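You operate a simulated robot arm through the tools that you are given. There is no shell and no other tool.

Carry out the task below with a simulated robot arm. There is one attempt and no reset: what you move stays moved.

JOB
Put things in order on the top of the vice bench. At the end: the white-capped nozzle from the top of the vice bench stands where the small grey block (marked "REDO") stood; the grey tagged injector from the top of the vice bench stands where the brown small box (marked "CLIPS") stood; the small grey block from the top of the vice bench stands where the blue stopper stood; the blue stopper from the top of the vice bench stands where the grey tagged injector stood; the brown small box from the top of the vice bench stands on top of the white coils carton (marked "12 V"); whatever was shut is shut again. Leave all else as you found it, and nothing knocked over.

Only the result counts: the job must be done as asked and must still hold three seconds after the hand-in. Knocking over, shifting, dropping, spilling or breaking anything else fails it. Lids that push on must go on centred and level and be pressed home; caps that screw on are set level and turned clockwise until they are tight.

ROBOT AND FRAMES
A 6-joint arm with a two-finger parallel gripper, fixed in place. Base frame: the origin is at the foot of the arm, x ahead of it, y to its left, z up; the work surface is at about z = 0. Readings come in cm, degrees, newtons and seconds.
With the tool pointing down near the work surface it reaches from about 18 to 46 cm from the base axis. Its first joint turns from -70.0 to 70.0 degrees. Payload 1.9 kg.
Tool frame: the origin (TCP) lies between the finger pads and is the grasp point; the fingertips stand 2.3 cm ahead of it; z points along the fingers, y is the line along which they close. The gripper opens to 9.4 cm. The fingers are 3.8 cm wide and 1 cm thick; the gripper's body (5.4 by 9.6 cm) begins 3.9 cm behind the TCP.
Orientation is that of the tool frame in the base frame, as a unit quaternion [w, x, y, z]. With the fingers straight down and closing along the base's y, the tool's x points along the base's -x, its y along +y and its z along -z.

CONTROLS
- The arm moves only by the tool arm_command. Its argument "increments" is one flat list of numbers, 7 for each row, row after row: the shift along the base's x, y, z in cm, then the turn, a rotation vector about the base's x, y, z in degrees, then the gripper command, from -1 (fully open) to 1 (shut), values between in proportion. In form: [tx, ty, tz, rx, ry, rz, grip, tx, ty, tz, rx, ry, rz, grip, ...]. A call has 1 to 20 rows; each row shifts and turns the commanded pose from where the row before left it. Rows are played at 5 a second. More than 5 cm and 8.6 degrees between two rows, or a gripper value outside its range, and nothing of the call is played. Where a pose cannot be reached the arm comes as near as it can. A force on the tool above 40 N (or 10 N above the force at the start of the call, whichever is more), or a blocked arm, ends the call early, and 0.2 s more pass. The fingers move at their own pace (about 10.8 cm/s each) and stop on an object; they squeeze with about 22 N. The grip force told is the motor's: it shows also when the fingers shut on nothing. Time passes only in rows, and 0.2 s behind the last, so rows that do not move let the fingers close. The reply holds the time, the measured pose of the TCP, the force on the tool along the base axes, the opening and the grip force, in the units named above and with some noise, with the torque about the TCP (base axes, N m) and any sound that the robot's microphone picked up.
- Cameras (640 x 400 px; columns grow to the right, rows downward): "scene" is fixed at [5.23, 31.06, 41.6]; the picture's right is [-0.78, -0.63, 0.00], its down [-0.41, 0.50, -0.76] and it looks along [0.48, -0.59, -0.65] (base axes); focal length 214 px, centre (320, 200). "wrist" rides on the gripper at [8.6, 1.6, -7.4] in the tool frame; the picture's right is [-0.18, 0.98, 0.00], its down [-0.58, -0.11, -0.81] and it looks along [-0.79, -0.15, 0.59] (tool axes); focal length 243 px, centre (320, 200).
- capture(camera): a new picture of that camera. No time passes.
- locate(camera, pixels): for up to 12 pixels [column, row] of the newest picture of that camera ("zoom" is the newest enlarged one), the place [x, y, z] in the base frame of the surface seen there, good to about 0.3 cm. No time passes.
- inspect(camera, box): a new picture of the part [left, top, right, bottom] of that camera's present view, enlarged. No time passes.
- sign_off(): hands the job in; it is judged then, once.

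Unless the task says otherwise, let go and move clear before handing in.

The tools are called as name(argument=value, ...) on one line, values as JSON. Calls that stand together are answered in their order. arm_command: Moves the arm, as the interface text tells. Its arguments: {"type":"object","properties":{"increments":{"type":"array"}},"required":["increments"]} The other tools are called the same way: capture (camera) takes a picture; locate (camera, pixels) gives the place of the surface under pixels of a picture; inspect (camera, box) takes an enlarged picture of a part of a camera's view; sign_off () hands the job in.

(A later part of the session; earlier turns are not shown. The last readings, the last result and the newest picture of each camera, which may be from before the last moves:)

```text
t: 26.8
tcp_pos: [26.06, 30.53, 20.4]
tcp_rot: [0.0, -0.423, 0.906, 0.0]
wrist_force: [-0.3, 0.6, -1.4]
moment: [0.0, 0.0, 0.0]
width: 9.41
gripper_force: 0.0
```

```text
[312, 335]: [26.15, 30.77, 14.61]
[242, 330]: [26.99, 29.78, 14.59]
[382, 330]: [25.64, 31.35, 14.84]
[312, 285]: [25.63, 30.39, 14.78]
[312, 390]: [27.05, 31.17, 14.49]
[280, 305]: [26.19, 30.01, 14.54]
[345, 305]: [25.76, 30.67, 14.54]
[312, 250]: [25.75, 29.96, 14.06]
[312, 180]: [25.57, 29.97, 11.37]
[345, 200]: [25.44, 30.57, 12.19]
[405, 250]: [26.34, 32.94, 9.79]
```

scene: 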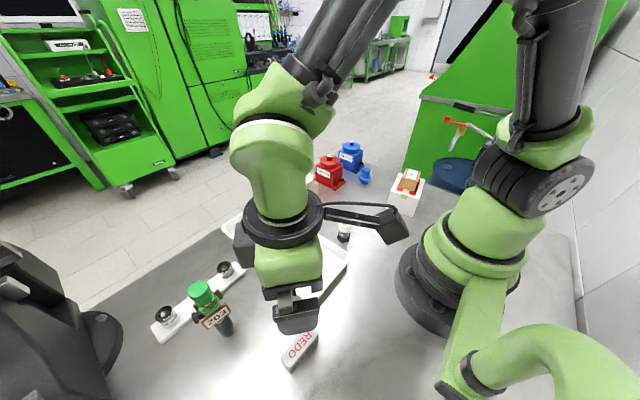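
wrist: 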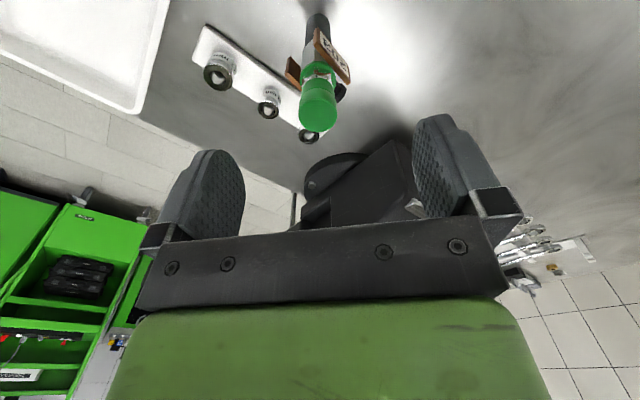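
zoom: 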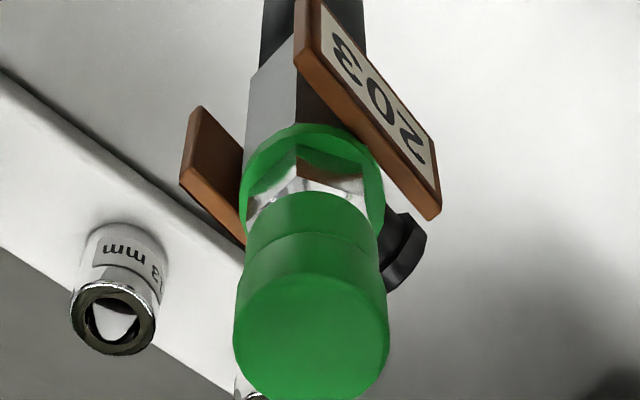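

The cap centre averages about (26.3,30.5), top z 14.7. I'll descend with the fingers open to TCP z ≈ 13.1 and look again.

arm_command(increments=[0.2, -0.05, -2, 0, 0, 0, -1, 0, 0, -2, 0, 0, 0, -1, 0, 0, -1.5, 0, 0, 0, -1, 0, 0, -1.2, 0, 0, 0, -1, 0, 0, -0.6, 0, 0, 0, -1, 0, 0, 0, 0, 0, 0, -1])

capture(camera="wrist")

inspect(camera="scene", box=[160, 210, 290, 345])

```text
t: 28.2
tcp_pos: [26.33, 30.67, 13.34]
tcp_rot: [-0.001, -0.422, 0.906, 0.001]
wrist_force: [0.0, -0.2, -0.4]
moment: [0.0, 0.01, 0.0]
width: 9.43
gripper_force: 0.0
```

```text
taken
```

wrist: 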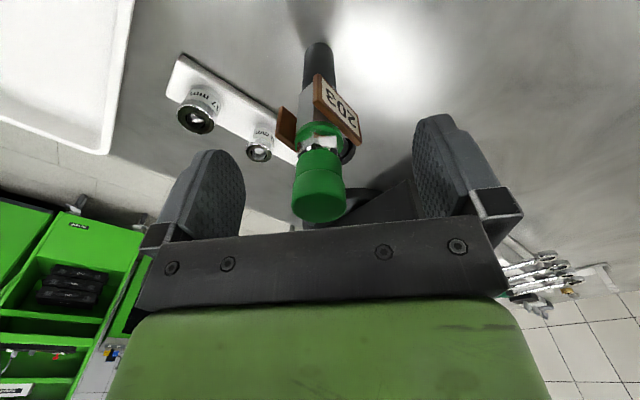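

```text
2.96 times, centred on (225, 278) of scene
```

zoom: 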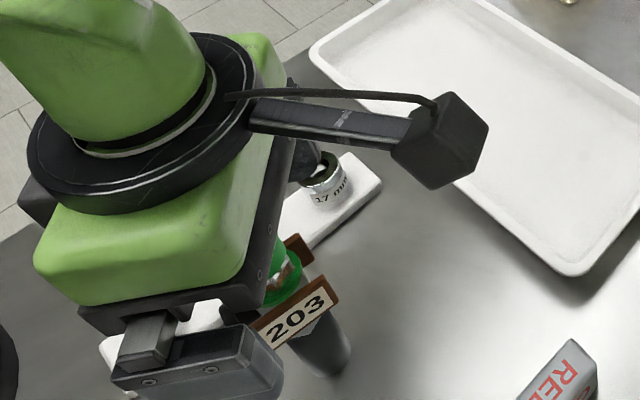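

The cap lies right on the TCP axis (column 320, top face row ≈ 205 as expected). I'll close stepwise on cap and hex.

arm_command(increments=[0, 0, 0, 0, 0, 0, 0, 0, 0, 0, 0, 0, 0, 0.3, 0, 0, 0, 0, 0, 0, 0.4, 0, 0, 0, 0, 0, 0, 0.45, 0, 0, 0, 0, 0, 0, 0.5, 0, 0, 0, 0, 0, 0, 1, 0, 0, 0, 0, 0, 0, 1, 0, 0, 0, 0, 0, 0, 1, 0, 0, 0, 0, 0, 0, 1])

capture(camera="wrist")

```text
t: 30.2
tcp_pos: [26.52, 30.59, 13.42]
tcp_rot: [-0.001, -0.422, 0.906, 0.001]
wrist_force: [1.2, -0.7, 0.3]
moment: [-0.06, -0.11, 0.0]
width: 2.34
gripper_force: 22.2
```

```text
taken
```

wrist: 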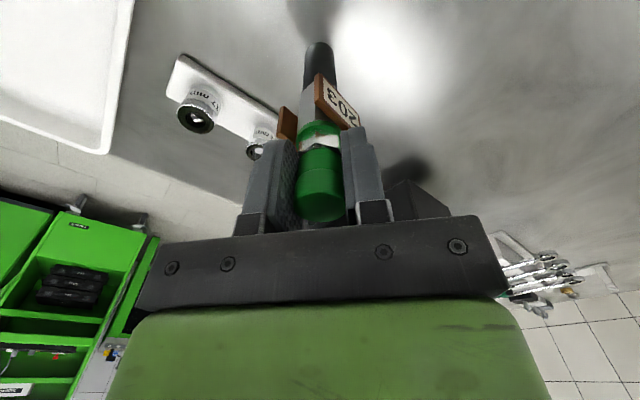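

Closed on 2.34 cm at 22 N. I'll lift 1 cm slowly and check that the whole injector rises.

arm_command(increments=[0, 0, 0.1, 0, 0, 0, 1, 0, 0, 0.2, 0, 0, 0, 1, 0, 0, 0.2, 0, 0, 0, 1, 0, 0, 0.2, 0, 0, 0, 1, 0, 0, 0.2, 0, 0, 0, 1, 0, 0, 0.1, 0, 0, 0, 1])

capture(camera="wrist")

inspect(camera="scene", box=[160, 210, 290, 345])

```text
t: 31.6
tcp_pos: [26.32, 30.57, 14.34]
tcp_rot: [0.0, -0.423, 0.906, 0.0]
wrist_force: [0.4, -0.2, -2.3]
moment: [-0.01, -0.01, 0.0]
width: 2.35
gripper_force: 22.4
```

```text
taken
```

wrist: 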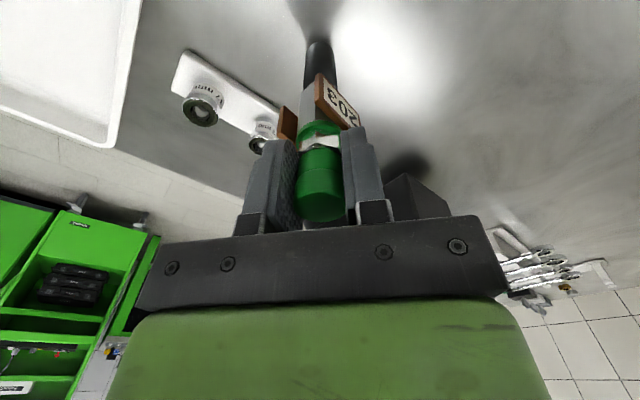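

```text
2.96 times, centred on (225, 278) of scene
```

zoom: 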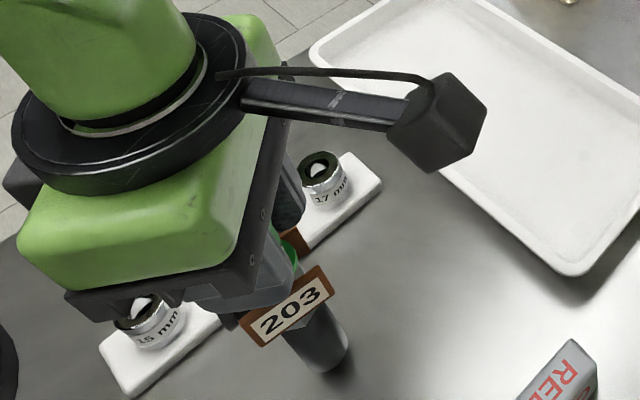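

The whole injector rises with the gripper (tube end stays at (318,42) in the wrist view; about 2 N of weight). I'll lift on to z ≈ 22.

arm_command(increments=[0, 0, 0.3, 0, 0, 0, 1, 0, 0, 0.6, 0, 0, 0, 1, 0, 0, 0.9, 0, 0, 0, 1, 0, 0, 1, 0, 0, 0, 1, 0, 0, 1, 0, 0, 0, 1, 0, 0, 1, 0, 0, 0, 1, 0, 0, 1, 0, 0, 0, 1, 0, 0, 1, 0, 0, 0, 1, 0, 0, 0.7, 0, 0, 0, 1, 0, 0, 0.3, 0, 0, 0, 1])

capture(camera="scene")

capture(camera="wrist")

```text
t: 33.8
tcp_pos: [26.56, 30.58, 22.18]
tcp_rot: [-0.001, -0.422, 0.907, 0.001]
wrist_force: [-0.6, -0.3, -3.8]
moment: [0.01, 0.04, 0.01]
width: 2.36
gripper_force: 22.0
```

```text
taken
```

scene: 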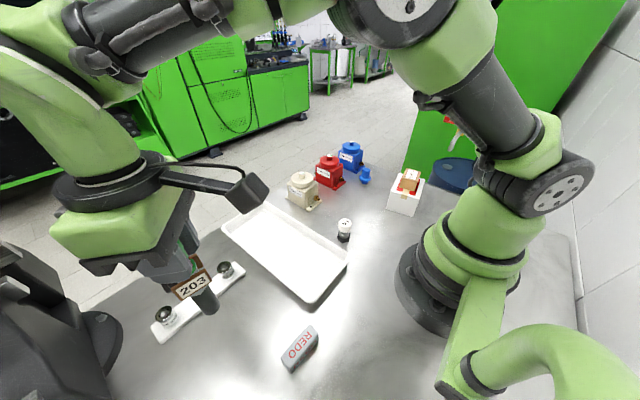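

```text
taken
```

wrist: 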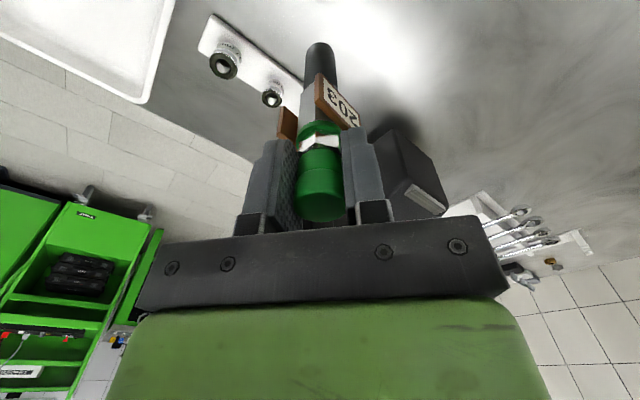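

The injector hangs straight in the grip with its foot at about z 8.7. I'll carry it along y toward the box's old place at (28.35,-8.87), staying at this height, above the tray and nozzle.

arm_command(increments=[0, -0.6, 0, 0, 0, 0, 1, 0, -1.2, 0, 0, 0, 0, 1, 0.1, -1.8, 0, 0, 0, 0, 1, 0.12, -2.2, 0, 0, 0, 0, 1, 0.12, -2.2, 0, 0, 0, 0, 1, 0.12, -2.2, 0, 0, 0, 0, 1, 0.12, -2.2, 0, 0, 0, 0, 1, 0.12, -2.2, 0, 0, 0, 0, 1, 0.12, -2.2, 0, 0, 0, 0, 1, 0.12, -2.2, 0, 0, 0, 0, 1, 0.12, -2.2, 0, 0, 0, 0, 1, 0.12, -2.2, 0, 0, 0, 0, 1, 0.12, -2.2, 0, 0, 0, 0, 1, 0.12, -2.2, 0, 0, 0, 0, 1, 0.12, -2.2, 0, 0, 0, 0, 1, 0.12, -2.2, 0, 0, 0, 0, 1, 0.12, -2.2, 0, 0, 0, 0, 1, 0.12, -2.2, 0, 0, 0, 0, 1, 0, -1.6, 0, 0, 0, 0, 1, 0, -0.9, 0, 0, 0, 0, 1])

arm_command(increments=[0, 0, 0, 0, 0, 0, 1, 0, 0, 0, 0, 0, 0, 1])

capture(camera="scene")

capture(camera="wrist")

```text
t: 38.0
tcp_pos: [28.14, -8.49, 22.07]
tcp_rot: [0.0, -0.423, 0.906, 0.001]
wrist_force: [-0.1, 0.0, -2.5]
moment: [-0.01, 0.0, 0.0]
width: 2.32
gripper_force: 22.3
```

```text
t: 38.6
tcp_pos: [28.12, -8.6, 21.99]
tcp_rot: [0.0, -0.423, 0.906, 0.001]
wrist_force: [0.3, -0.1, -2.9]
moment: [-0.02, 0.0, -0.01]
width: 2.36
gripper_force: 22.4
```

```text
taken
```

scene: 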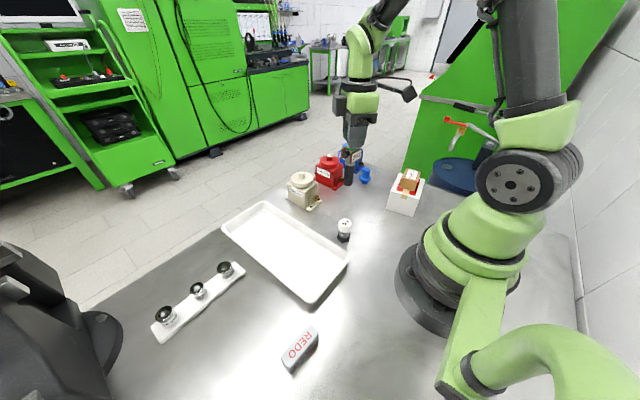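

```text
taken
```

wrist: 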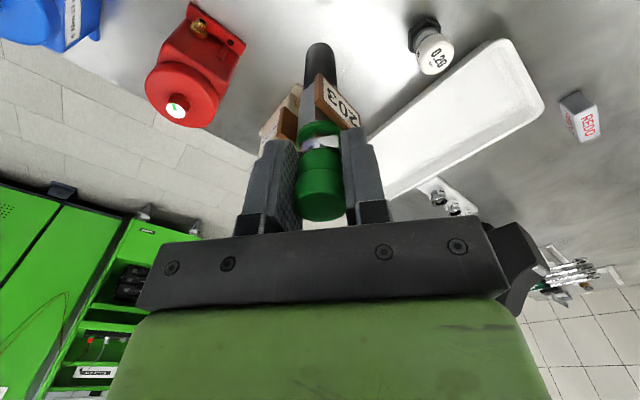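

TCP reads about (28.13,-8.55); the target is (28.3,-8.9). I'll shift (+0.2,-0.3) and lower to about 0.8 cm above the bench.

arm_command(increments=[0.1, -0.15, -0.5, 0, 0, 0, 1, 0.1, -0.15, -1, 0, 0, 0, 1, 0, 0, -1.2, 0, 0, 0, 1, 0, 0, -1.2, 0, 0, 0, 1, 0, 0, -1.2, 0, 0, 0, 1, 0, 0, -1.2, 0, 0, 0, 1, 0, 0, -0.8, 0, 0, 0, 1, 0, 0, -0.6, 0, 0, 0, 1, 0, 0, 0, 0, 0, 0, 1, 0, 0, 0, 0, 0, 0, 1])

inspect(camera="scene", box=[290, 120, 410, 250])

capture(camera="wrist")

```text
t: 40.8
tcp_pos: [28.54, -8.94, 14.54]
tcp_rot: [0.0, -0.423, 0.906, 0.0]
wrist_force: [0.7, -0.3, -2.5]
moment: [0.01, 0.0, 0.02]
width: 2.36
gripper_force: 21.7
```

```text
3.08 times, centred on (350, 185) of scene
```

zoom: 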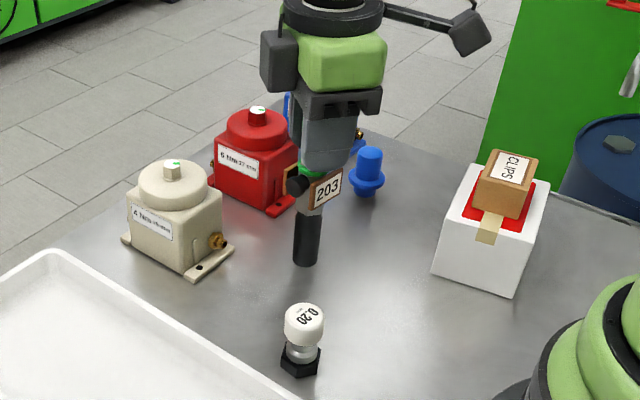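

```text
taken
```

wrist: 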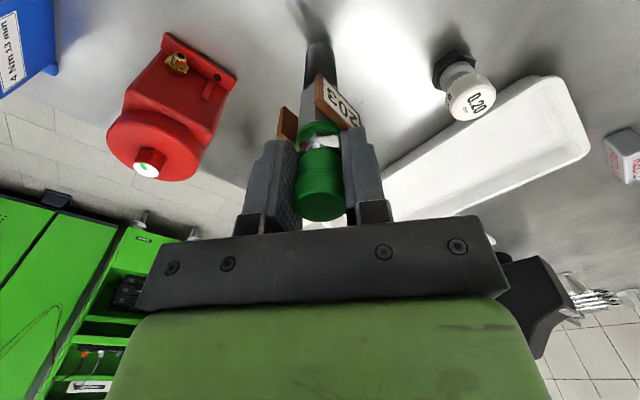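

The injector hovers about 1 cm above the bench at the right spot. I'll locate its foot (zoom 305,262) to verify the place.

locate(camera="zoom", pixels=[[305, 262], [305, 240], [293, 245], [318, 245], [305, 225], [306, 268]])

arm_command(increments=[0, 0, -0.3, 0, 0, 0, 1, 0, 0, -0.3, 0, 0, 0, 1, 0, 0, 0, 0, 0, 0, 1])

```text
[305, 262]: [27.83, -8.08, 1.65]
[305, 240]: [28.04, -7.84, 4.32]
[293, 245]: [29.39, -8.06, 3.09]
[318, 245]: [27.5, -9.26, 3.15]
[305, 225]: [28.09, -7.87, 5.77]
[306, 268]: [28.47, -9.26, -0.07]
```

```text
t: 41.6
tcp_pos: [28.58, -8.77, 14.06]
tcp_rot: [-0.001, -0.422, 0.907, 0.0]
wrist_force: [-0.2, -0.4, -2.3]
moment: [0.01, 0.02, 0.01]
width: 2.34
gripper_force: 22.5
```

The foot's axis measures about (28.5,-8.85), within 0.2 cm of the target. I'll lower in small steps until contact.

arm_command(increments=[-0.1, 0, -0.2, 0, 0, 0, 1, 0, 0, -0.15, 0, 0, 0, 1, 0, 0, -0.1, 0, 0, 0, 1, 0, 0, 0, 0, 0, 0, 1])

```text
t: 42.6
tcp_pos: [28.47, -8.92, 13.32]
tcp_rot: [0.001, -0.423, 0.906, 0.002]
wrist_force: [0.1, 0.5, -3.1]
moment: [0.0, 0.02, -0.01]
width: 2.35
gripper_force: 21.9
```

By my running sum the pick height was 13.24 and the command is now 13.29, so contact is imminent. One more 0.1 cm step.

arm_command(increments=[0, 0, -0.05, 0, 0, 0, 1, 0, 0, -0.03, 0, 0, 0, 1, 0, 0, 0, 0, 0, 0, 1])

inspect(camera="scene", box=[310, 140, 390, 220])

```text
t: 43.4
tcp_pos: [28.37, -8.91, 13.27]
tcp_rot: [0.001, -0.422, 0.907, 0.0]
wrist_force: [-2.4, -1.2, 13.1]
moment: [-0.14, 0.17, 0.01]
width: 2.35
gripper_force: 22.0
```

```text
5.00 times, centred on (350, 180) of scene
```

zoom: 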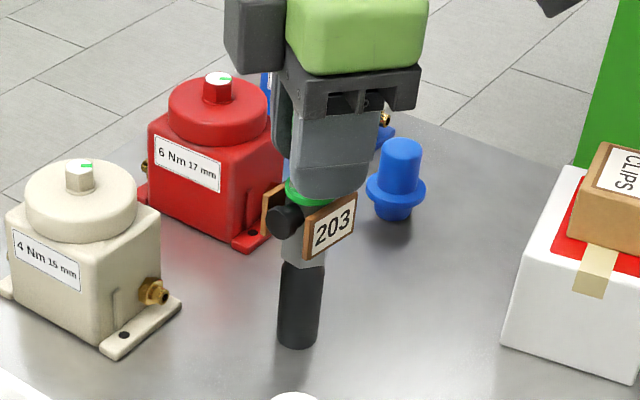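

Contact is clear (13 N upward) and the injector stands upright. I'll ease up a hair and open slowly.

arm_command(increments=[0, 0, 0.05, 0, 0, 0, 1, 0, 0, 0, 0, 0, 0, 0.46, 0, 0, 0, 0, 0, 0, 0.4, 0, 0, 0, 0, 0, 0, 0.3, 0, 0, 0, 0, 0, 0, 0, 0, 0, 0, 0, 0, 0, -0.5, 0, 0, 0, 0, 0, 0, -1, 0, 0, 0, 0, 0, 0, -1])

capture(camera="wrist")

inspect(camera="scene", box=[310, 140, 390, 220])

```text
t: 45.2
tcp_pos: [28.44, -8.98, 13.33]
tcp_rot: [0.0, -0.423, 0.906, 0.001]
wrist_force: [-0.3, 0.1, -0.4]
moment: [-0.02, 0.02, -0.01]
width: 9.4
gripper_force: 0.0
heard: snap
```

```text
taken
```

wrist: 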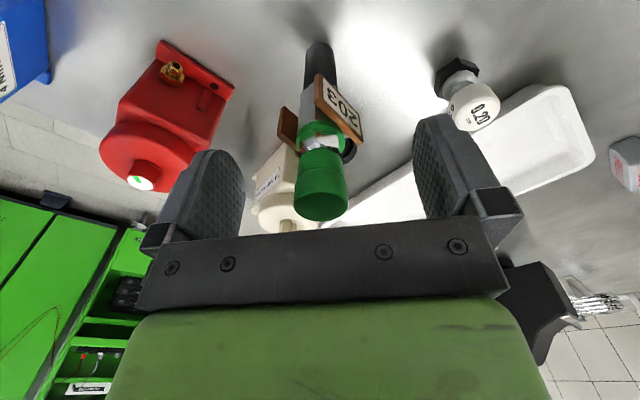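

```text
5.00 times, centred on (350, 180) of scene
```

zoom: 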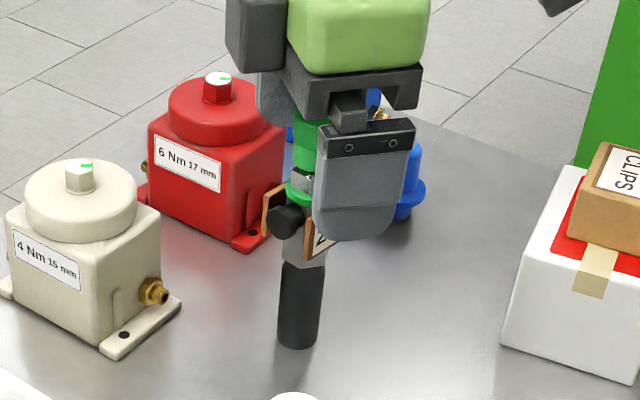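

The injector stands by itself, but the microphone heard a snap during the release. I'll look closely at the injector's cap and surroundings to understand what it was.

inspect(camera="wrist", box=[260, 60, 380, 240])

inspect(camera="scene", box=[290, 140, 440, 250])

capture(camera="scene")

```text
2.22 times, centred on (320, 150) of wrist
```

zoom: 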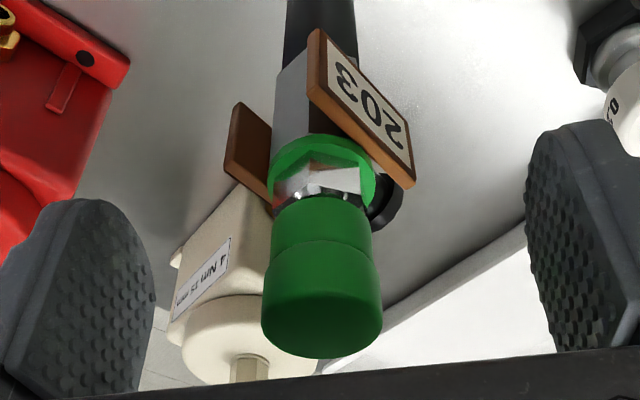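

```text
3.64 times, centred on (365, 195) of scene
```

zoom: 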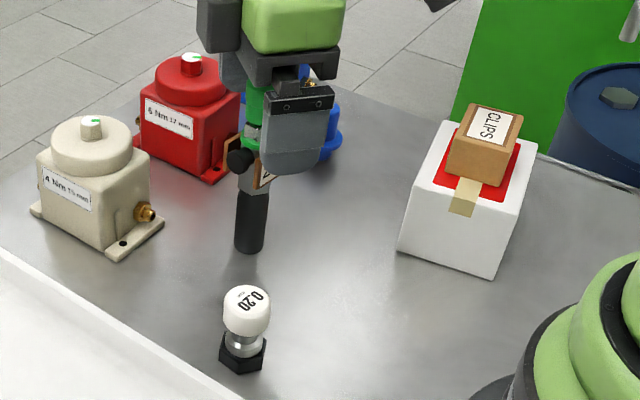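

```text
taken
```

scene: 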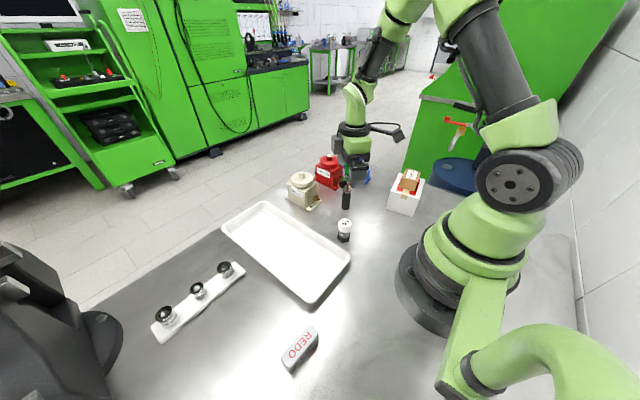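

Nothing looks broken or moved: the tray, nozzle, pumps and stopper are as before. I'll compare the heights of the cap's parts with the earlier ones (top 14.7, seam ≈ 14, hex 10.7–12).

locate(camera="wrist", pixels=[[320, 206], [300, 203], [340, 203], [320, 190], [320, 175], [320, 160], [320, 148], [320, 143], [320, 136], [320, 128], [337, 95], [345, 150]])

arm_command(increments=[0, 0, 1, 0, 0, 0, -1, 0, 0, 2, 0, 0, 0, -1, 0, 0, 2, 0, 0, 0, -1, 0, 0, 2.2, 0, 0, 0, -1, 0, 0, 0, 0, 0, 0, -1])

capture(camera="wrist")

inspect(camera="wrist", box=[240, 30, 400, 130])

inspect(camera="scene", box=[320, 140, 380, 220])

```text
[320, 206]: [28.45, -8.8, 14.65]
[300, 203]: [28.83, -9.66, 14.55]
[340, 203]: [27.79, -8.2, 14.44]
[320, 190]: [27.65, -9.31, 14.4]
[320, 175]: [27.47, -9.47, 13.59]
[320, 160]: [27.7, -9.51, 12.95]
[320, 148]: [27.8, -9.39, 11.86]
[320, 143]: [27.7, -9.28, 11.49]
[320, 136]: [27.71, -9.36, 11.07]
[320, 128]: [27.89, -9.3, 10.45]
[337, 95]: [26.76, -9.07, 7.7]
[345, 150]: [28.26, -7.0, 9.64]
```

```text
t: 46.4
tcp_pos: [28.41, -9.12, 20.59]
tcp_rot: [-0.001, -0.423, 0.906, 0.001]
wrist_force: [-0.4, 0.3, 0.0]
moment: [-0.03, 0.02, 0.02]
width: 9.42
gripper_force: 0.0
```

```text
taken
```

wrist: 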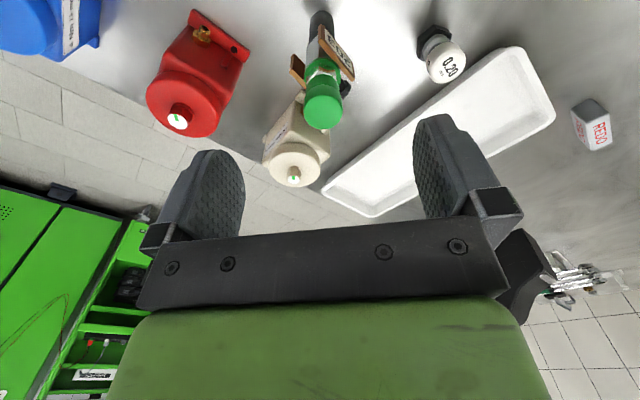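

```text
4.00 times, centred on (320, 80) of wrist
```

zoom: 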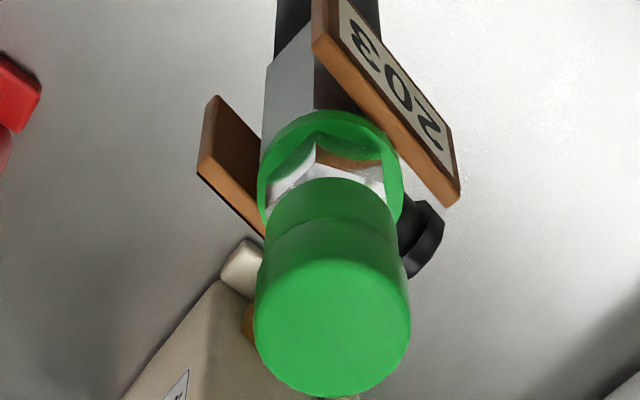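

```text
5.00 times, centred on (350, 180) of scene
```

zoom: 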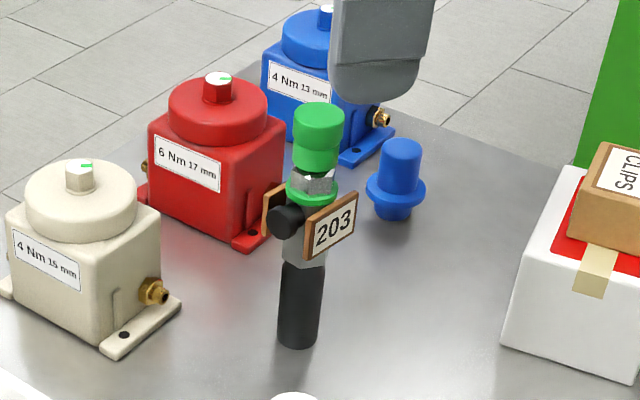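

The injector is whole and upright, its cap top still at z 14.65, so the snap left no visible change. Next I move over to the stopper at (30.2,-22.95), turning the tool by -70° to yaw about -20 so the camera stays clear of carton and injector.

arm_command(increments=[0.2, -1.54, 0, 0, 0, -7.8, -1, 0.2, -1.54, 0, 0, 0, -7.8, -1, 0.2, -1.54, 0, 0, 0, -7.8, -1, 0.2, -1.54, 0, 0, 0, -7.8, -1, 0.2, -1.54, 0, 0, 0, -7.8, -1, 0.2, -1.54, 0, 0, 0, -7.8, -1, 0.2, -1.54, 0, 0, 0, -7.8, -1, 0.2, -1.54, 0, 0, 0, -7.8, -1, 0.2, -1.54, 0, 0, 0, -7.6, -1, 0, 0, -3, 0, 0, 0, -1, 0, 0, -3, 0, 0, 0, -1, 0, 0, 0, 0, 0, 0, -1])

capture(camera="wrist")

inspect(camera="wrist", box=[220, 30, 420, 155])

```text
t: 49.0
tcp_pos: [30.13, -22.86, 14.44]
tcp_rot: [0.0, 0.174, 0.985, 0.001]
wrist_force: [-0.2, 0.2, 0.4]
moment: [-0.01, -0.01, -0.03]
width: 9.38
gripper_force: 0.1
```

```text
taken
```

wrist: 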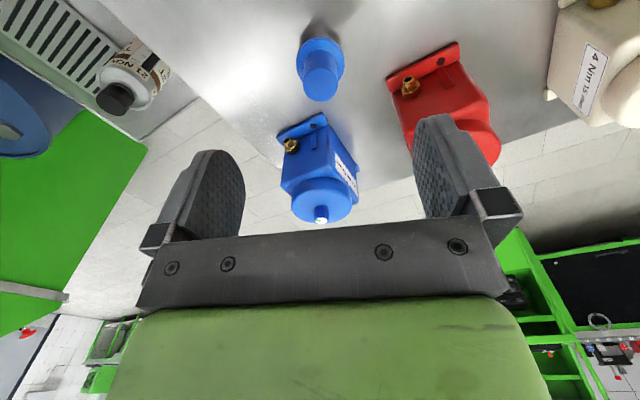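

```text
3.20 times, centred on (320, 92) of wrist
```

zoom: 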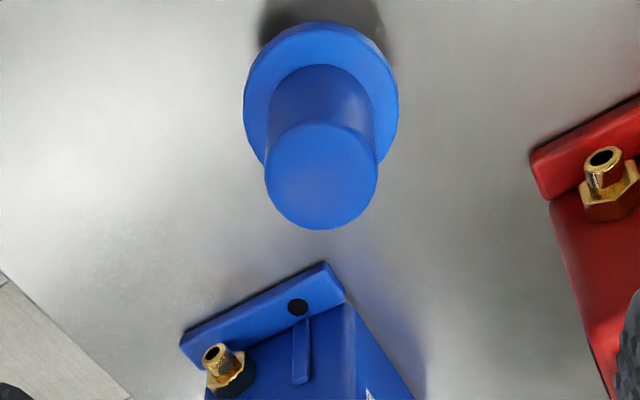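

The stopper is centred at column 320 in the wrist view. I'll locate its top centre and flange edge for the final alignment.

locate(camera="zoom", pixels=[[320, 175], [270, 172], [372, 172], [320, 125], [320, 225], [248, 90], [394, 90], [320, 30], [320, 90]])

```text
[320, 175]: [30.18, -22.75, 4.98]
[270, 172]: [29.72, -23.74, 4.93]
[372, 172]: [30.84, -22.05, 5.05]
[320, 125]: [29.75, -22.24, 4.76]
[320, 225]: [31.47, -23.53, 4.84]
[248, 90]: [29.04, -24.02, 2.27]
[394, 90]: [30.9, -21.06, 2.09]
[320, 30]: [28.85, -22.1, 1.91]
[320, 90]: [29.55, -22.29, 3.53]
```

The top centre is at about (30.25,-22.87,5.0), with the flange at z ≈ 2.1. I'll descend to TCP z ≈ 4.9 so the tips stay just above the flange.

arm_command(increments=[0.08, 0, -2.5, 0, 0, 0, -1, 0, 0, -2.5, 0, 0, 0, -1, 0, 0, -2, 0, 0, 0, -1, 0, 0, -1.5, 0, 0, 0, -1, 0, 0, -1, 0, 0, 0, -1, 0, 0, 0, 0, 0, 0, -1])

capture(camera="wrist")

inspect(camera="scene", box=[320, 130, 420, 210])

```text
t: 50.4
tcp_pos: [30.45, -22.85, 4.89]
tcp_rot: [0.001, 0.173, 0.985, 0.0]
wrist_force: [-0.3, -1.2, -0.2]
moment: [0.02, 0.0, -0.02]
width: 9.4
gripper_force: 0.0
```

```text
taken
```

wrist: 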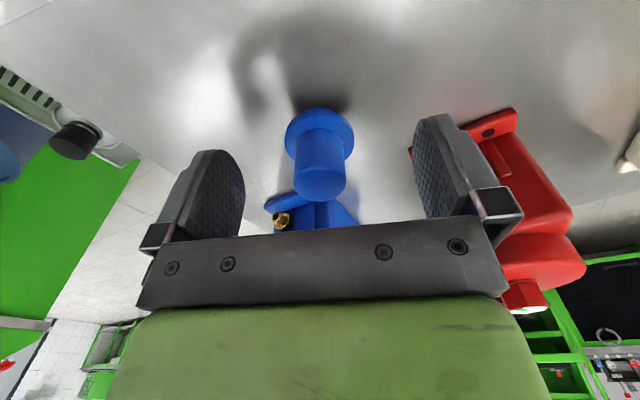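

```text
5.00 times, centred on (370, 170) of scene
```

zoom: 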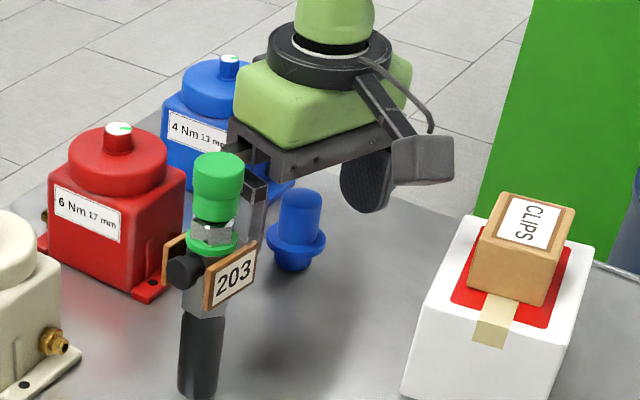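

Stopper centred between the open fingers, nothing touched. I'll close stepwise.

arm_command(increments=[0, 0, 0, 0, 0, 0, 0, 0, 0, 0, 0, 0, 0, 0.4, 0, 0, 0, 0, 0, 0, 0.5, 0, 0, 0, 0, 0, 0, 0.55, 0, 0, 0, 0, 0, 0, 1, 0, 0, 0, 0, 0, 0, 1, 0, 0, 0, 0, 0, 0, 1, 0, 0, 0, 0, 0, 0, 1])

capture(camera="wrist")

```text
t: 52.2
tcp_pos: [30.27, -22.9, 5.07]
tcp_rot: [0.001, 0.173, 0.985, 0.001]
wrist_force: [-0.5, 0.6, -0.1]
moment: [-0.05, -0.02, -0.02]
width: 2.43
gripper_force: 21.6
```

```text
taken
```

wrist: 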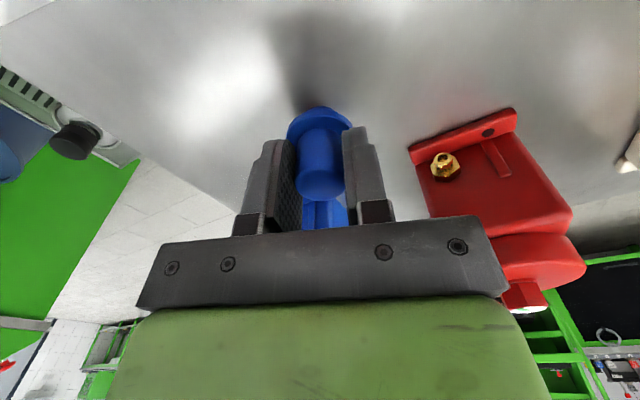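

Gripped at 2.43 cm, 22 N. I'll lift slowly at first and check the hold.

arm_command(increments=[0, 0, 0.1, 0, 0, 0, 1, 0, 0, 0.2, 0, 0, 0, 1, 0, 0, 0.2, 0, 0, 0, 1, 0, 0, 0.2, 0, 0, 0, 1, 0, 0, 0.3, 0, 0, 0, 1, 0, 0, 0, 0, 0, 0, 1])

capture(camera="wrist")

```text
t: 53.6
tcp_pos: [30.39, -22.77, 5.97]
tcp_rot: [0.001, 0.173, 0.985, 0.0]
wrist_force: [0.1, 0.6, -0.2]
moment: [0.0, 0.0, -0.03]
width: 2.44
gripper_force: 21.8
```

```text
taken
```

wrist: 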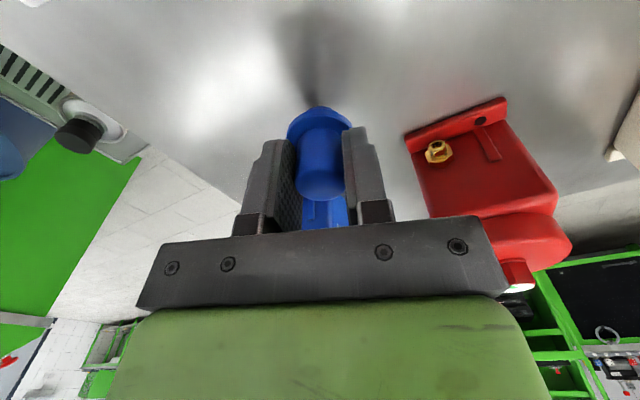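

The stopper rises with the fingers. I'll lift to z ≈ 24, which carries its foot well over the injector.

arm_command(increments=[0, 0, 0.4, 0, 0, 0, 1, 0, 0, 0.8, 0, 0, 0, 1, 0, 0, 1.2, 0, 0, 0, 1, 0, 0, 1.5, 0, 0, 0, 1, 0, 0, 1.5, 0, 0, 0, 1, 0, 0, 1.5, 0, 0, 0, 1, 0, 0, 1.5, 0, 0, 0, 1, 0, 0, 1.5, 0, 0, 0, 1, 0, 0, 1.5, 0, 0, 0, 1, 0, 0, 1.5, 0, 0, 0, 1, 0, 0, 1.5, 0, 0, 0, 1, 0, 0, 1.5, 0, 0, 0, 1, 0, 0, 1.1, 0, 0, 0, 1, 0, 0, 0.6, 0, 0, 0, 1, 0, 0, 0.4, 0, 0, 0, 1])

capture(camera="wrist")

```text
t: 56.8
tcp_pos: [30.22, -22.78, 24.15]
tcp_rot: [0.0, 0.174, 0.985, 0.001]
wrist_force: [0.4, 0.0, -0.6]
moment: [0.02, 0.01, -0.01]
width: 2.49
gripper_force: 22.5
```

```text
taken
```

wrist: 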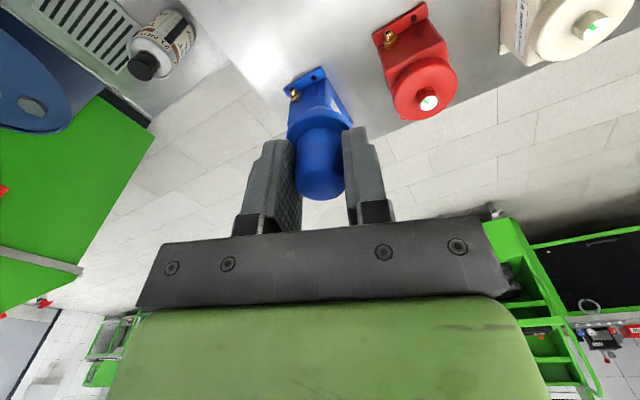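

The stopper is held at z 24. I'll carry it along y toward the injector's old place at (26.3,30.5), turning back to yaw 50 on the way.

arm_command(increments=[-0.15, 0.8, 0, 0, 0, 3.5, 1, -0.15, 1.6, 0, 0, 0, 3.5, 1, -0.15, 2.4, 0, 0, 0, 3.5, 1, -0.15, 2.4, 0, 0, 0, 3.5, 1, -0.15, 2.4, 0, 0, 0, 3.5, 1, -0.15, 2.4, 0, 0, 0, 3.5, 1, -0.15, 2.4, 0, 0, 0, 3.5, 1, -0.15, 2.4, 0, 0, 0, 3.5, 1, -0.15, 2.4, 0, 0, 0, 3.5, 1, -0.15, 2.4, 0, 0, 0, 3.5, 1, -0.15, 2.4, 0, 0, 0, 3.5, 1, -0.15, 2.4, 0, 0, 0, 3.5, 1, -0.15, 2.4, 0, 0, 0, 3.5, 1, -0.15, 2.4, 0, 0, 0, 3.5, 1, -0.15, 2.4, 0, 0, 0, 3.5, 1, -0.15, 2.4, 0, 0, 0, 3.5, 1, -0.15, 2.4, 0, 0, 0, 3.5, 1, -0.15, 2.4, 0, 0, 0, 3.5, 1, -0.15, 2.4, 0, 0, 0, 3.5, 1, -0.15, 2.4, 0, 0, 0, 3.5, 1])

arm_command(increments=[-0.2, 2.2, 0, 0, 0, 0, 1, -0.2, 2.0, 0, 0, 0, 0, 1, -0.2, 1.6, 0, 0, 0, 0, 1, -0.2, 1.2, 0, 0, 0, 0, 1, -0.15, 0.7, 0, 0, 0, 0, 1, 0, 0, 0, 0, 0, 0, 1, 0, 0, 0, 0, 0, 0, 1])

capture(camera="scene")

capture(camera="wrist")

```text
t: 61.0
tcp_pos: [26.9, 22.92, 24.18]
tcp_rot: [-0.001, -0.423, 0.906, 0.001]
wrist_force: [0.0, -0.3, -0.5]
moment: [-0.02, 0.01, 0.01]
width: 2.49
gripper_force: 21.9
```

```text
t: 62.6
tcp_pos: [26.19, 30.5, 24.34]
tcp_rot: [0.0, -0.422, 0.906, 0.001]
wrist_force: [-0.1, 0.5, -0.4]
moment: [-0.03, 0.01, 0.01]
width: 2.45
gripper_force: 21.9
```

```text
taken
```

scene: 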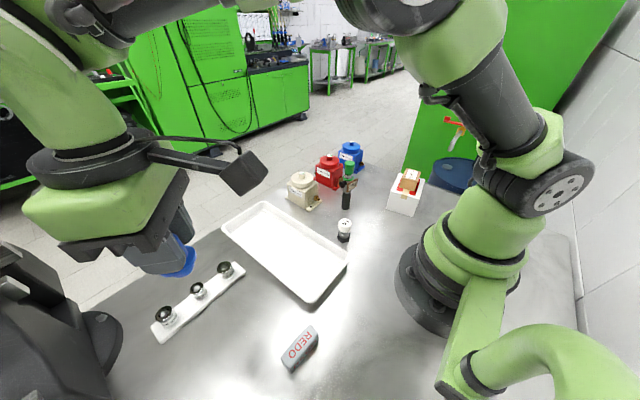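

```text
taken
```

wrist: 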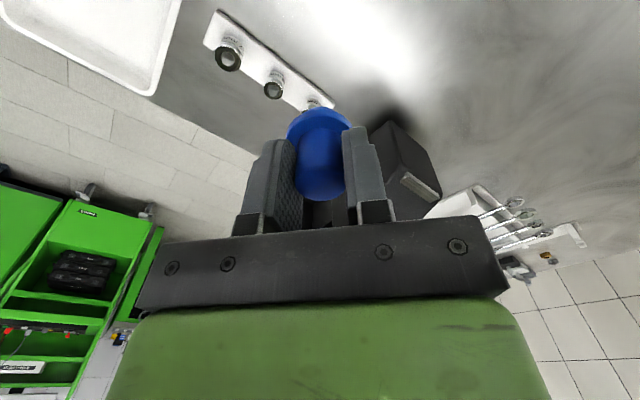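

The stopper hangs over the old injector place (TCP 26.19,30.5). I'll lower to about 0.6 cm above the bench.

arm_command(increments=[0.05, 0, -0.5, 0, 0, 0, 1, 0.05, 0, -1, 0, 0, 0, 1, 0, 0, -1.5, 0, 0, 0, 1, 0, 0, -1.5, 0, 0, 0, 1, 0, 0, -1.5, 0, 0, 0, 1, 0, 0, -1.5, 0, 0, 0, 1, 0, 0, -1.5, 0, 0, 0, 1, 0, 0, -1.5, 0, 0, 0, 1, 0, 0, -1.5, 0, 0, 0, 1, 0, 0, -1.5, 0, 0, 0, 1, 0, 0, -1.5, 0, 0, 0, 1, 0, 0, -1.5, 0, 0, 0, 1, 0, 0, -1, 0, 0, 0, 1, 0, 0, -0.6, 0, 0, 0, 1, 0, 0, -0.3, 0, 0, 0, 1, 0, 0, 0, 0, 0, 0, 1])

inspect(camera="scene", box=[140, 220, 300, 350])

capture(camera="wrist")

```text
t: 66.0
tcp_pos: [26.52, 30.5, 5.68]
tcp_rot: [0.0, -0.423, 0.906, 0.002]
wrist_force: [1.0, -0.4, -0.1]
moment: [0.0, 0.0, 0.01]
width: 2.47
gripper_force: 22.5
```

```text
3.08 times, centred on (220, 285) of scene
```

zoom: 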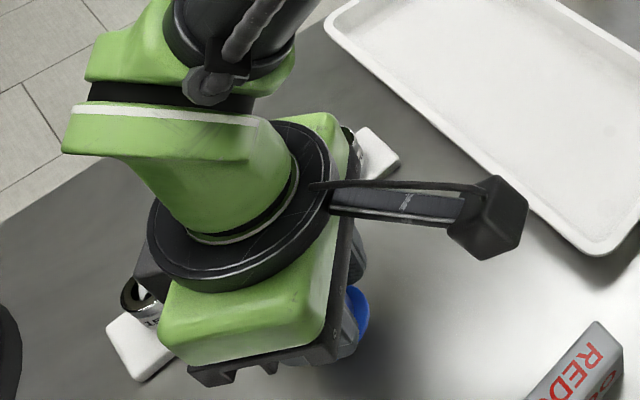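

```text
taken
```

wrist: 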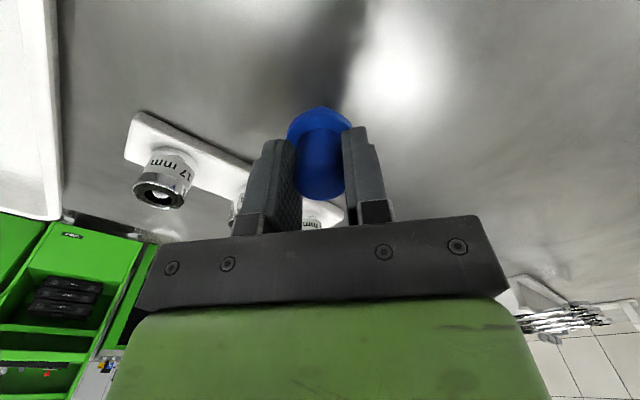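

The stopper is about 0.6 cm above the bench. Small steps down until contact.

arm_command(increments=[-0.1, 0, -0.2, 0, 0, 0, 1, 0, 0, -0.2, 0, 0, 0, 1, 0, 0, -0.1, 0, 0, 0, 1, 0, 0, 0, 0, 0, 0, 1])

arm_command(increments=[0, 0, -0.05, 0, 0, 0, 1, 0, 0, -0.05, 0, 0, 0, 1, 0, 0, 0, 0, 0, 0, 1])

```text
t: 67.0
tcp_pos: [26.46, 30.59, 5.11]
tcp_rot: [-0.001, -0.422, 0.906, 0.001]
wrist_force: [-0.5, -0.1, -0.7]
moment: [0.02, 0.01, 0.02]
width: 2.46
gripper_force: 21.9
```

```text
t: 67.8
tcp_pos: [26.26, 30.47, 5.01]
tcp_rot: [-0.001, -0.422, 0.906, 0.002]
wrist_force: [0.3, 0.1, -0.1]
moment: [0.05, 0.0, 0.01]
width: 2.44
gripper_force: 21.9
```

arm_command(increments=[0, 0, -0.05, 0, 0, 0, 1, 0, 0, 0, 0, 0, 0, 1])

```text
t: 68.4
tcp_pos: [26.41, 30.58, 5.0]
tcp_rot: [0.0, -0.423, 0.906, 0.001]
wrist_force: [-0.3, 1.0, 4.5]
moment: [0.05, 0.06, 0.01]
width: 2.46
gripper_force: 21.7
```

Light contact at 4.5 N: the stopper stands on the bench. I'll open stepwise.

arm_command(increments=[0, 0, 0, 0, 0, 0, 0.46, 0, 0, 0, 0, 0, 0, 0.38, 0, 0, 0, 0, 0, 0, 0.2, 0, 0, 0, 0, 0, 0, -0.2, 0, 0, 0, 0, 0, 0, -0.6, 0, 0, 0, 0, 0, 0, -0.6])

capture(camera="wrist")

```text
t: 69.8
tcp_pos: [26.39, 30.46, 4.92]
tcp_rot: [0.0, -0.423, 0.906, 0.001]
wrist_force: [0.0, -0.2, 0.1]
moment: [0.01, 0.0, 0.01]
width: 7.5
gripper_force: 0.0
```

```text
taken
```

wrist: 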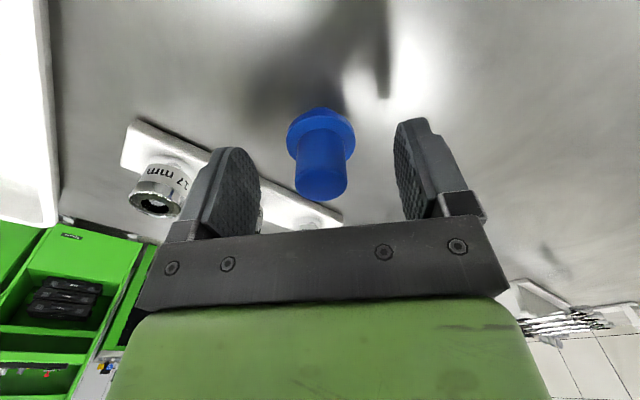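

The stopper stands alone with the fingers 7.5 cm apart. I'll lift clear, then move over to the REDO block and turn the tool toward yaw 85 so the fingers close across its short side.

arm_command(increments=[0, 0, 0.6, 0, 0, 0, -0.6, 0, 0, 1.2, 0, 0, 0, -0.6, 0, 0, 2, 0, 0, 0, -0.6, 0, 0, 3, 0, 0, 0, -0.6, 0, 0, 3.2, 0, 0, 0, -0.6, -1.6, -0.8, 0, 0, 0, 5, -0.6, -2.1, -1.02, 0, 0, 0, 6, -0.6, -2.1, -1.02, 0, 0, 0, 6, -0.6, -2.1, -1.02, 0, 0, 0, 6, -0.6, -2.1, -1.02, 0, 0, 0, 6, -0.6, -2.1, -1.02, 0, 0, 0, 6, -0.6, 0, 0, 0, 0, 0, 0, -0.6])

capture(camera="wrist")

capture(camera="scene")

```text
t: 72.4
tcp_pos: [14.22, 24.81, 15.36]
tcp_rot: [0.0, -0.677, 0.736, 0.002]
wrist_force: [-1.2, -0.1, 1.6]
moment: [0.03, 0.03, 0.02]
width: 7.52
gripper_force: 0.1
```

```text
taken
```

wrist: 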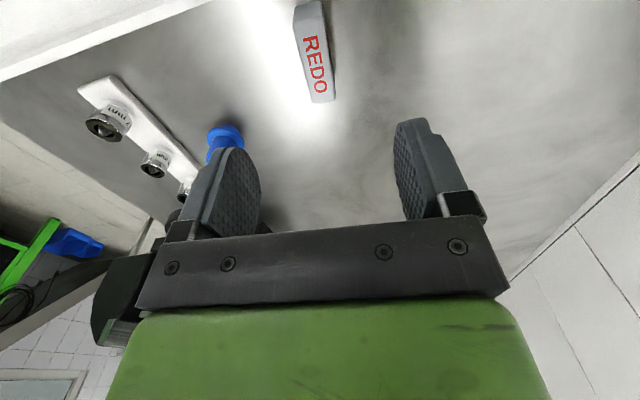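

```text
taken
```

scene: 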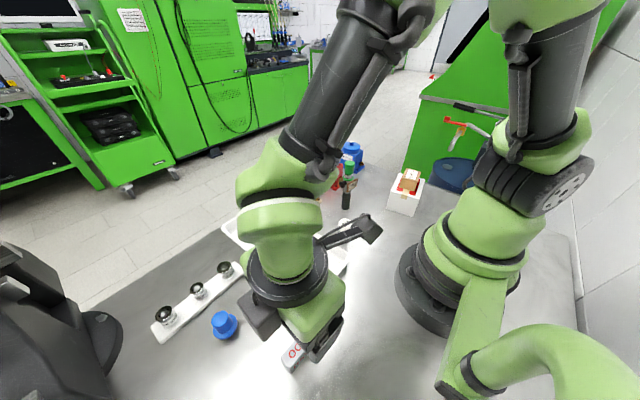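

The stopper stands at scene (224,324). The block is at (315,50) in the wrist view, roughly aligned. I'll measure both.

inspect(camera="wrist", box=[240, 0, 400, 110])

locate(camera="scene", pixels=[[222, 315], [217, 314], [228, 313], [224, 326], [213, 325], [235, 322], [225, 337]])

```text
3.64 times, centred on (320, 55) of wrist
```

zoom: 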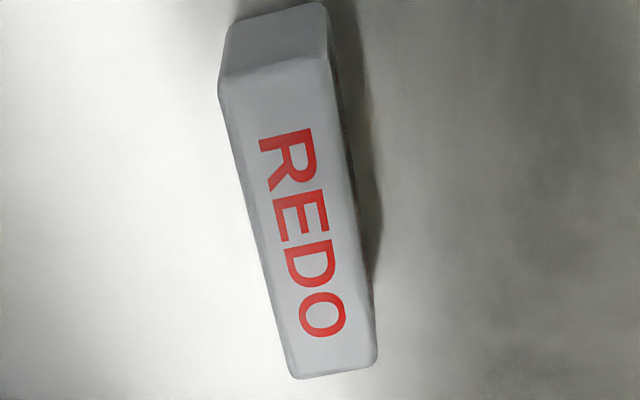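

```text
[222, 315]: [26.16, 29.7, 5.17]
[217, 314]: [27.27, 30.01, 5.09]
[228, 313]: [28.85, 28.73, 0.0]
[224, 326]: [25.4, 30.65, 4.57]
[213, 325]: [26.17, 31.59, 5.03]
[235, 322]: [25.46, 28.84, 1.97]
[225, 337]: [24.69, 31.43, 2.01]
```

locate(camera="zoom", pixels=[[225, 85], [325, 65], [293, 372], [372, 362], [300, 220], [232, 20], [320, 8], [260, 235], [345, 200], [335, 370]])

inspect(camera="scene", box=[195, 295, 255, 345])

```text
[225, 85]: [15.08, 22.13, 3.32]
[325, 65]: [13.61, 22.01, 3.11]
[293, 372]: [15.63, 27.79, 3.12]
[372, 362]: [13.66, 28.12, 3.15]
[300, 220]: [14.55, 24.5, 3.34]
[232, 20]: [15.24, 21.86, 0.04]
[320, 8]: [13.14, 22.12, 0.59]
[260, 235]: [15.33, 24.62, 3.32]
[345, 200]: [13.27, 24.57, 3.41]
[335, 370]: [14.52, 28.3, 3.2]
```

```text
8.00 times, centred on (225, 320) of scene
```

zoom: 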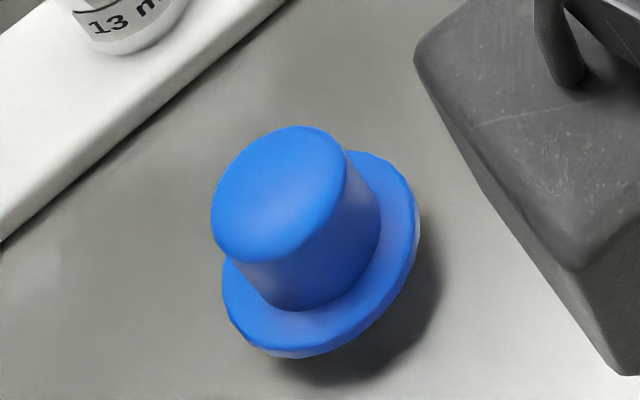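

The stopper stands upright near (26.3,30.3). The block's centre averages (14.4,24.8), aligned within a few degrees of the fingers; I'll lower over it with the fingers open.

arm_command(increments=[0.1, 0, -2.5, 0, 0, 0, -0.6, 0, 0, -2.5, 0, 0, 0, -0.6, 0, 0, -2.5, 0, 0, 0, -0.6, 0, 0, -2, 0, 0, 0, -0.6, 0, 0, -1.5, 0, 0, 0, -0.6, 0, 0, -0.8, 0, 0, 0, -0.6, 0, 0, 0, 0, 0, 0, -0.6])

capture(camera="wrist")

locate(camera="zoom", pixels=[[278, 195], [220, 210], [338, 180], [290, 132], [265, 255]])

```text
t: 74.0
tcp_pos: [14.35, 24.7, 3.09]
tcp_rot: [-0.001, -0.676, 0.737, 0.001]
wrist_force: [-0.2, 0.1, 0.0]
moment: [-0.02, -0.01, -0.02]
width: 7.52
gripper_force: 0.0
```

```text
taken
```

wrist: 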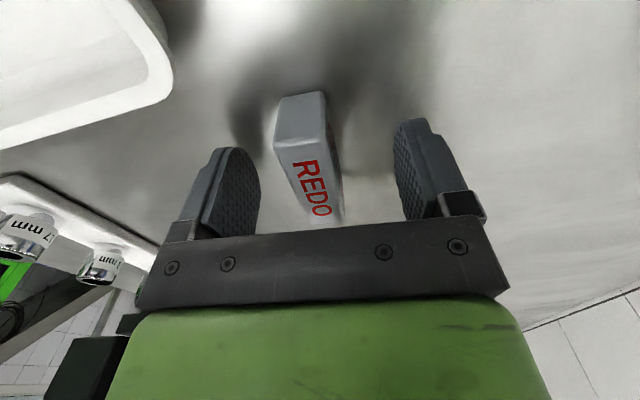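

```text
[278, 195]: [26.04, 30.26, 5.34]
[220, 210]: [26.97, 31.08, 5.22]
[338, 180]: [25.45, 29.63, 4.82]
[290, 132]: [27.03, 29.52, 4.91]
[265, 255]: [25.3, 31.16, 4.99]
```

The block's centre line sits about 0.35 cm to the left of the pads' middle (column 312 against 320–326), i.e. toward +x. I'll shift x +0.35, go down 0.35 and close stepwise.

arm_command(increments=[0.35, 0, -0.2, 0, 0, 0, -0.6, 0, 0, -0.15, 0, 0, 0, -0.6, 0, 0, 0, 0, 0, 0, 0, 0, 0, 0, 0, 0, 0, 0.4, 0, 0, 0, 0, 0, 0, 0.55, 0, 0, 0, 0, 0, 0, 0.62, 0, 0, 0, 0, 0, 0, 1, 0, 0, 0, 0, 0, 0, 1, 0, 0, 0, 0, 0, 0, 1, 0, 0, 0, 0, 0, 0, 1])

capture(camera="wrist")

```text
t: 76.2
tcp_pos: [14.66, 24.69, 2.84]
tcp_rot: [-0.001, -0.676, 0.737, 0.001]
wrist_force: [0.4, -0.1, 0.0]
moment: [-0.01, 0.03, 0.0]
width: 2.13
gripper_force: 21.8
```

```text
taken
```

wrist: 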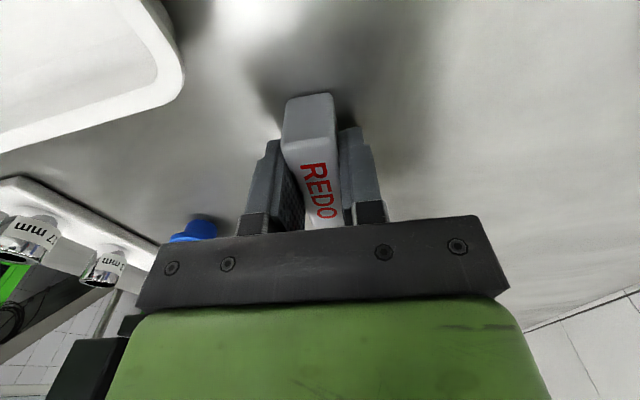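

The block is held at 2.13 cm. I'll lift slowly and check weight and hold.

arm_command(increments=[0, 0, 0.1, 0, 0, 0, 1, 0, 0, 0.2, 0, 0, 0, 1, 0, 0, 0.2, 0, 0, 0, 1, 0, 0, 0.2, 0, 0, 0, 1, 0, 0, 0.3, 0, 0, 0, 1, 0, 0, 0, 0, 0, 0, 1])

capture(camera="wrist")

```text
t: 77.6
tcp_pos: [14.54, 24.61, 3.87]
tcp_rot: [-0.001, -0.676, 0.737, 0.001]
wrist_force: [-1.1, 0.1, 0.3]
moment: [0.02, 0.0, 0.02]
width: 2.11
gripper_force: 22.2
```

```text
taken
```

wrist: 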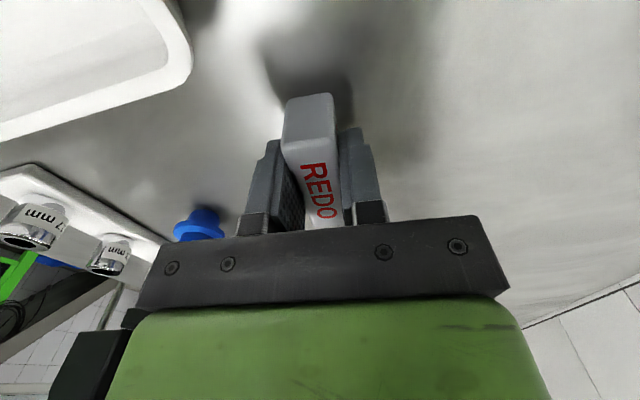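

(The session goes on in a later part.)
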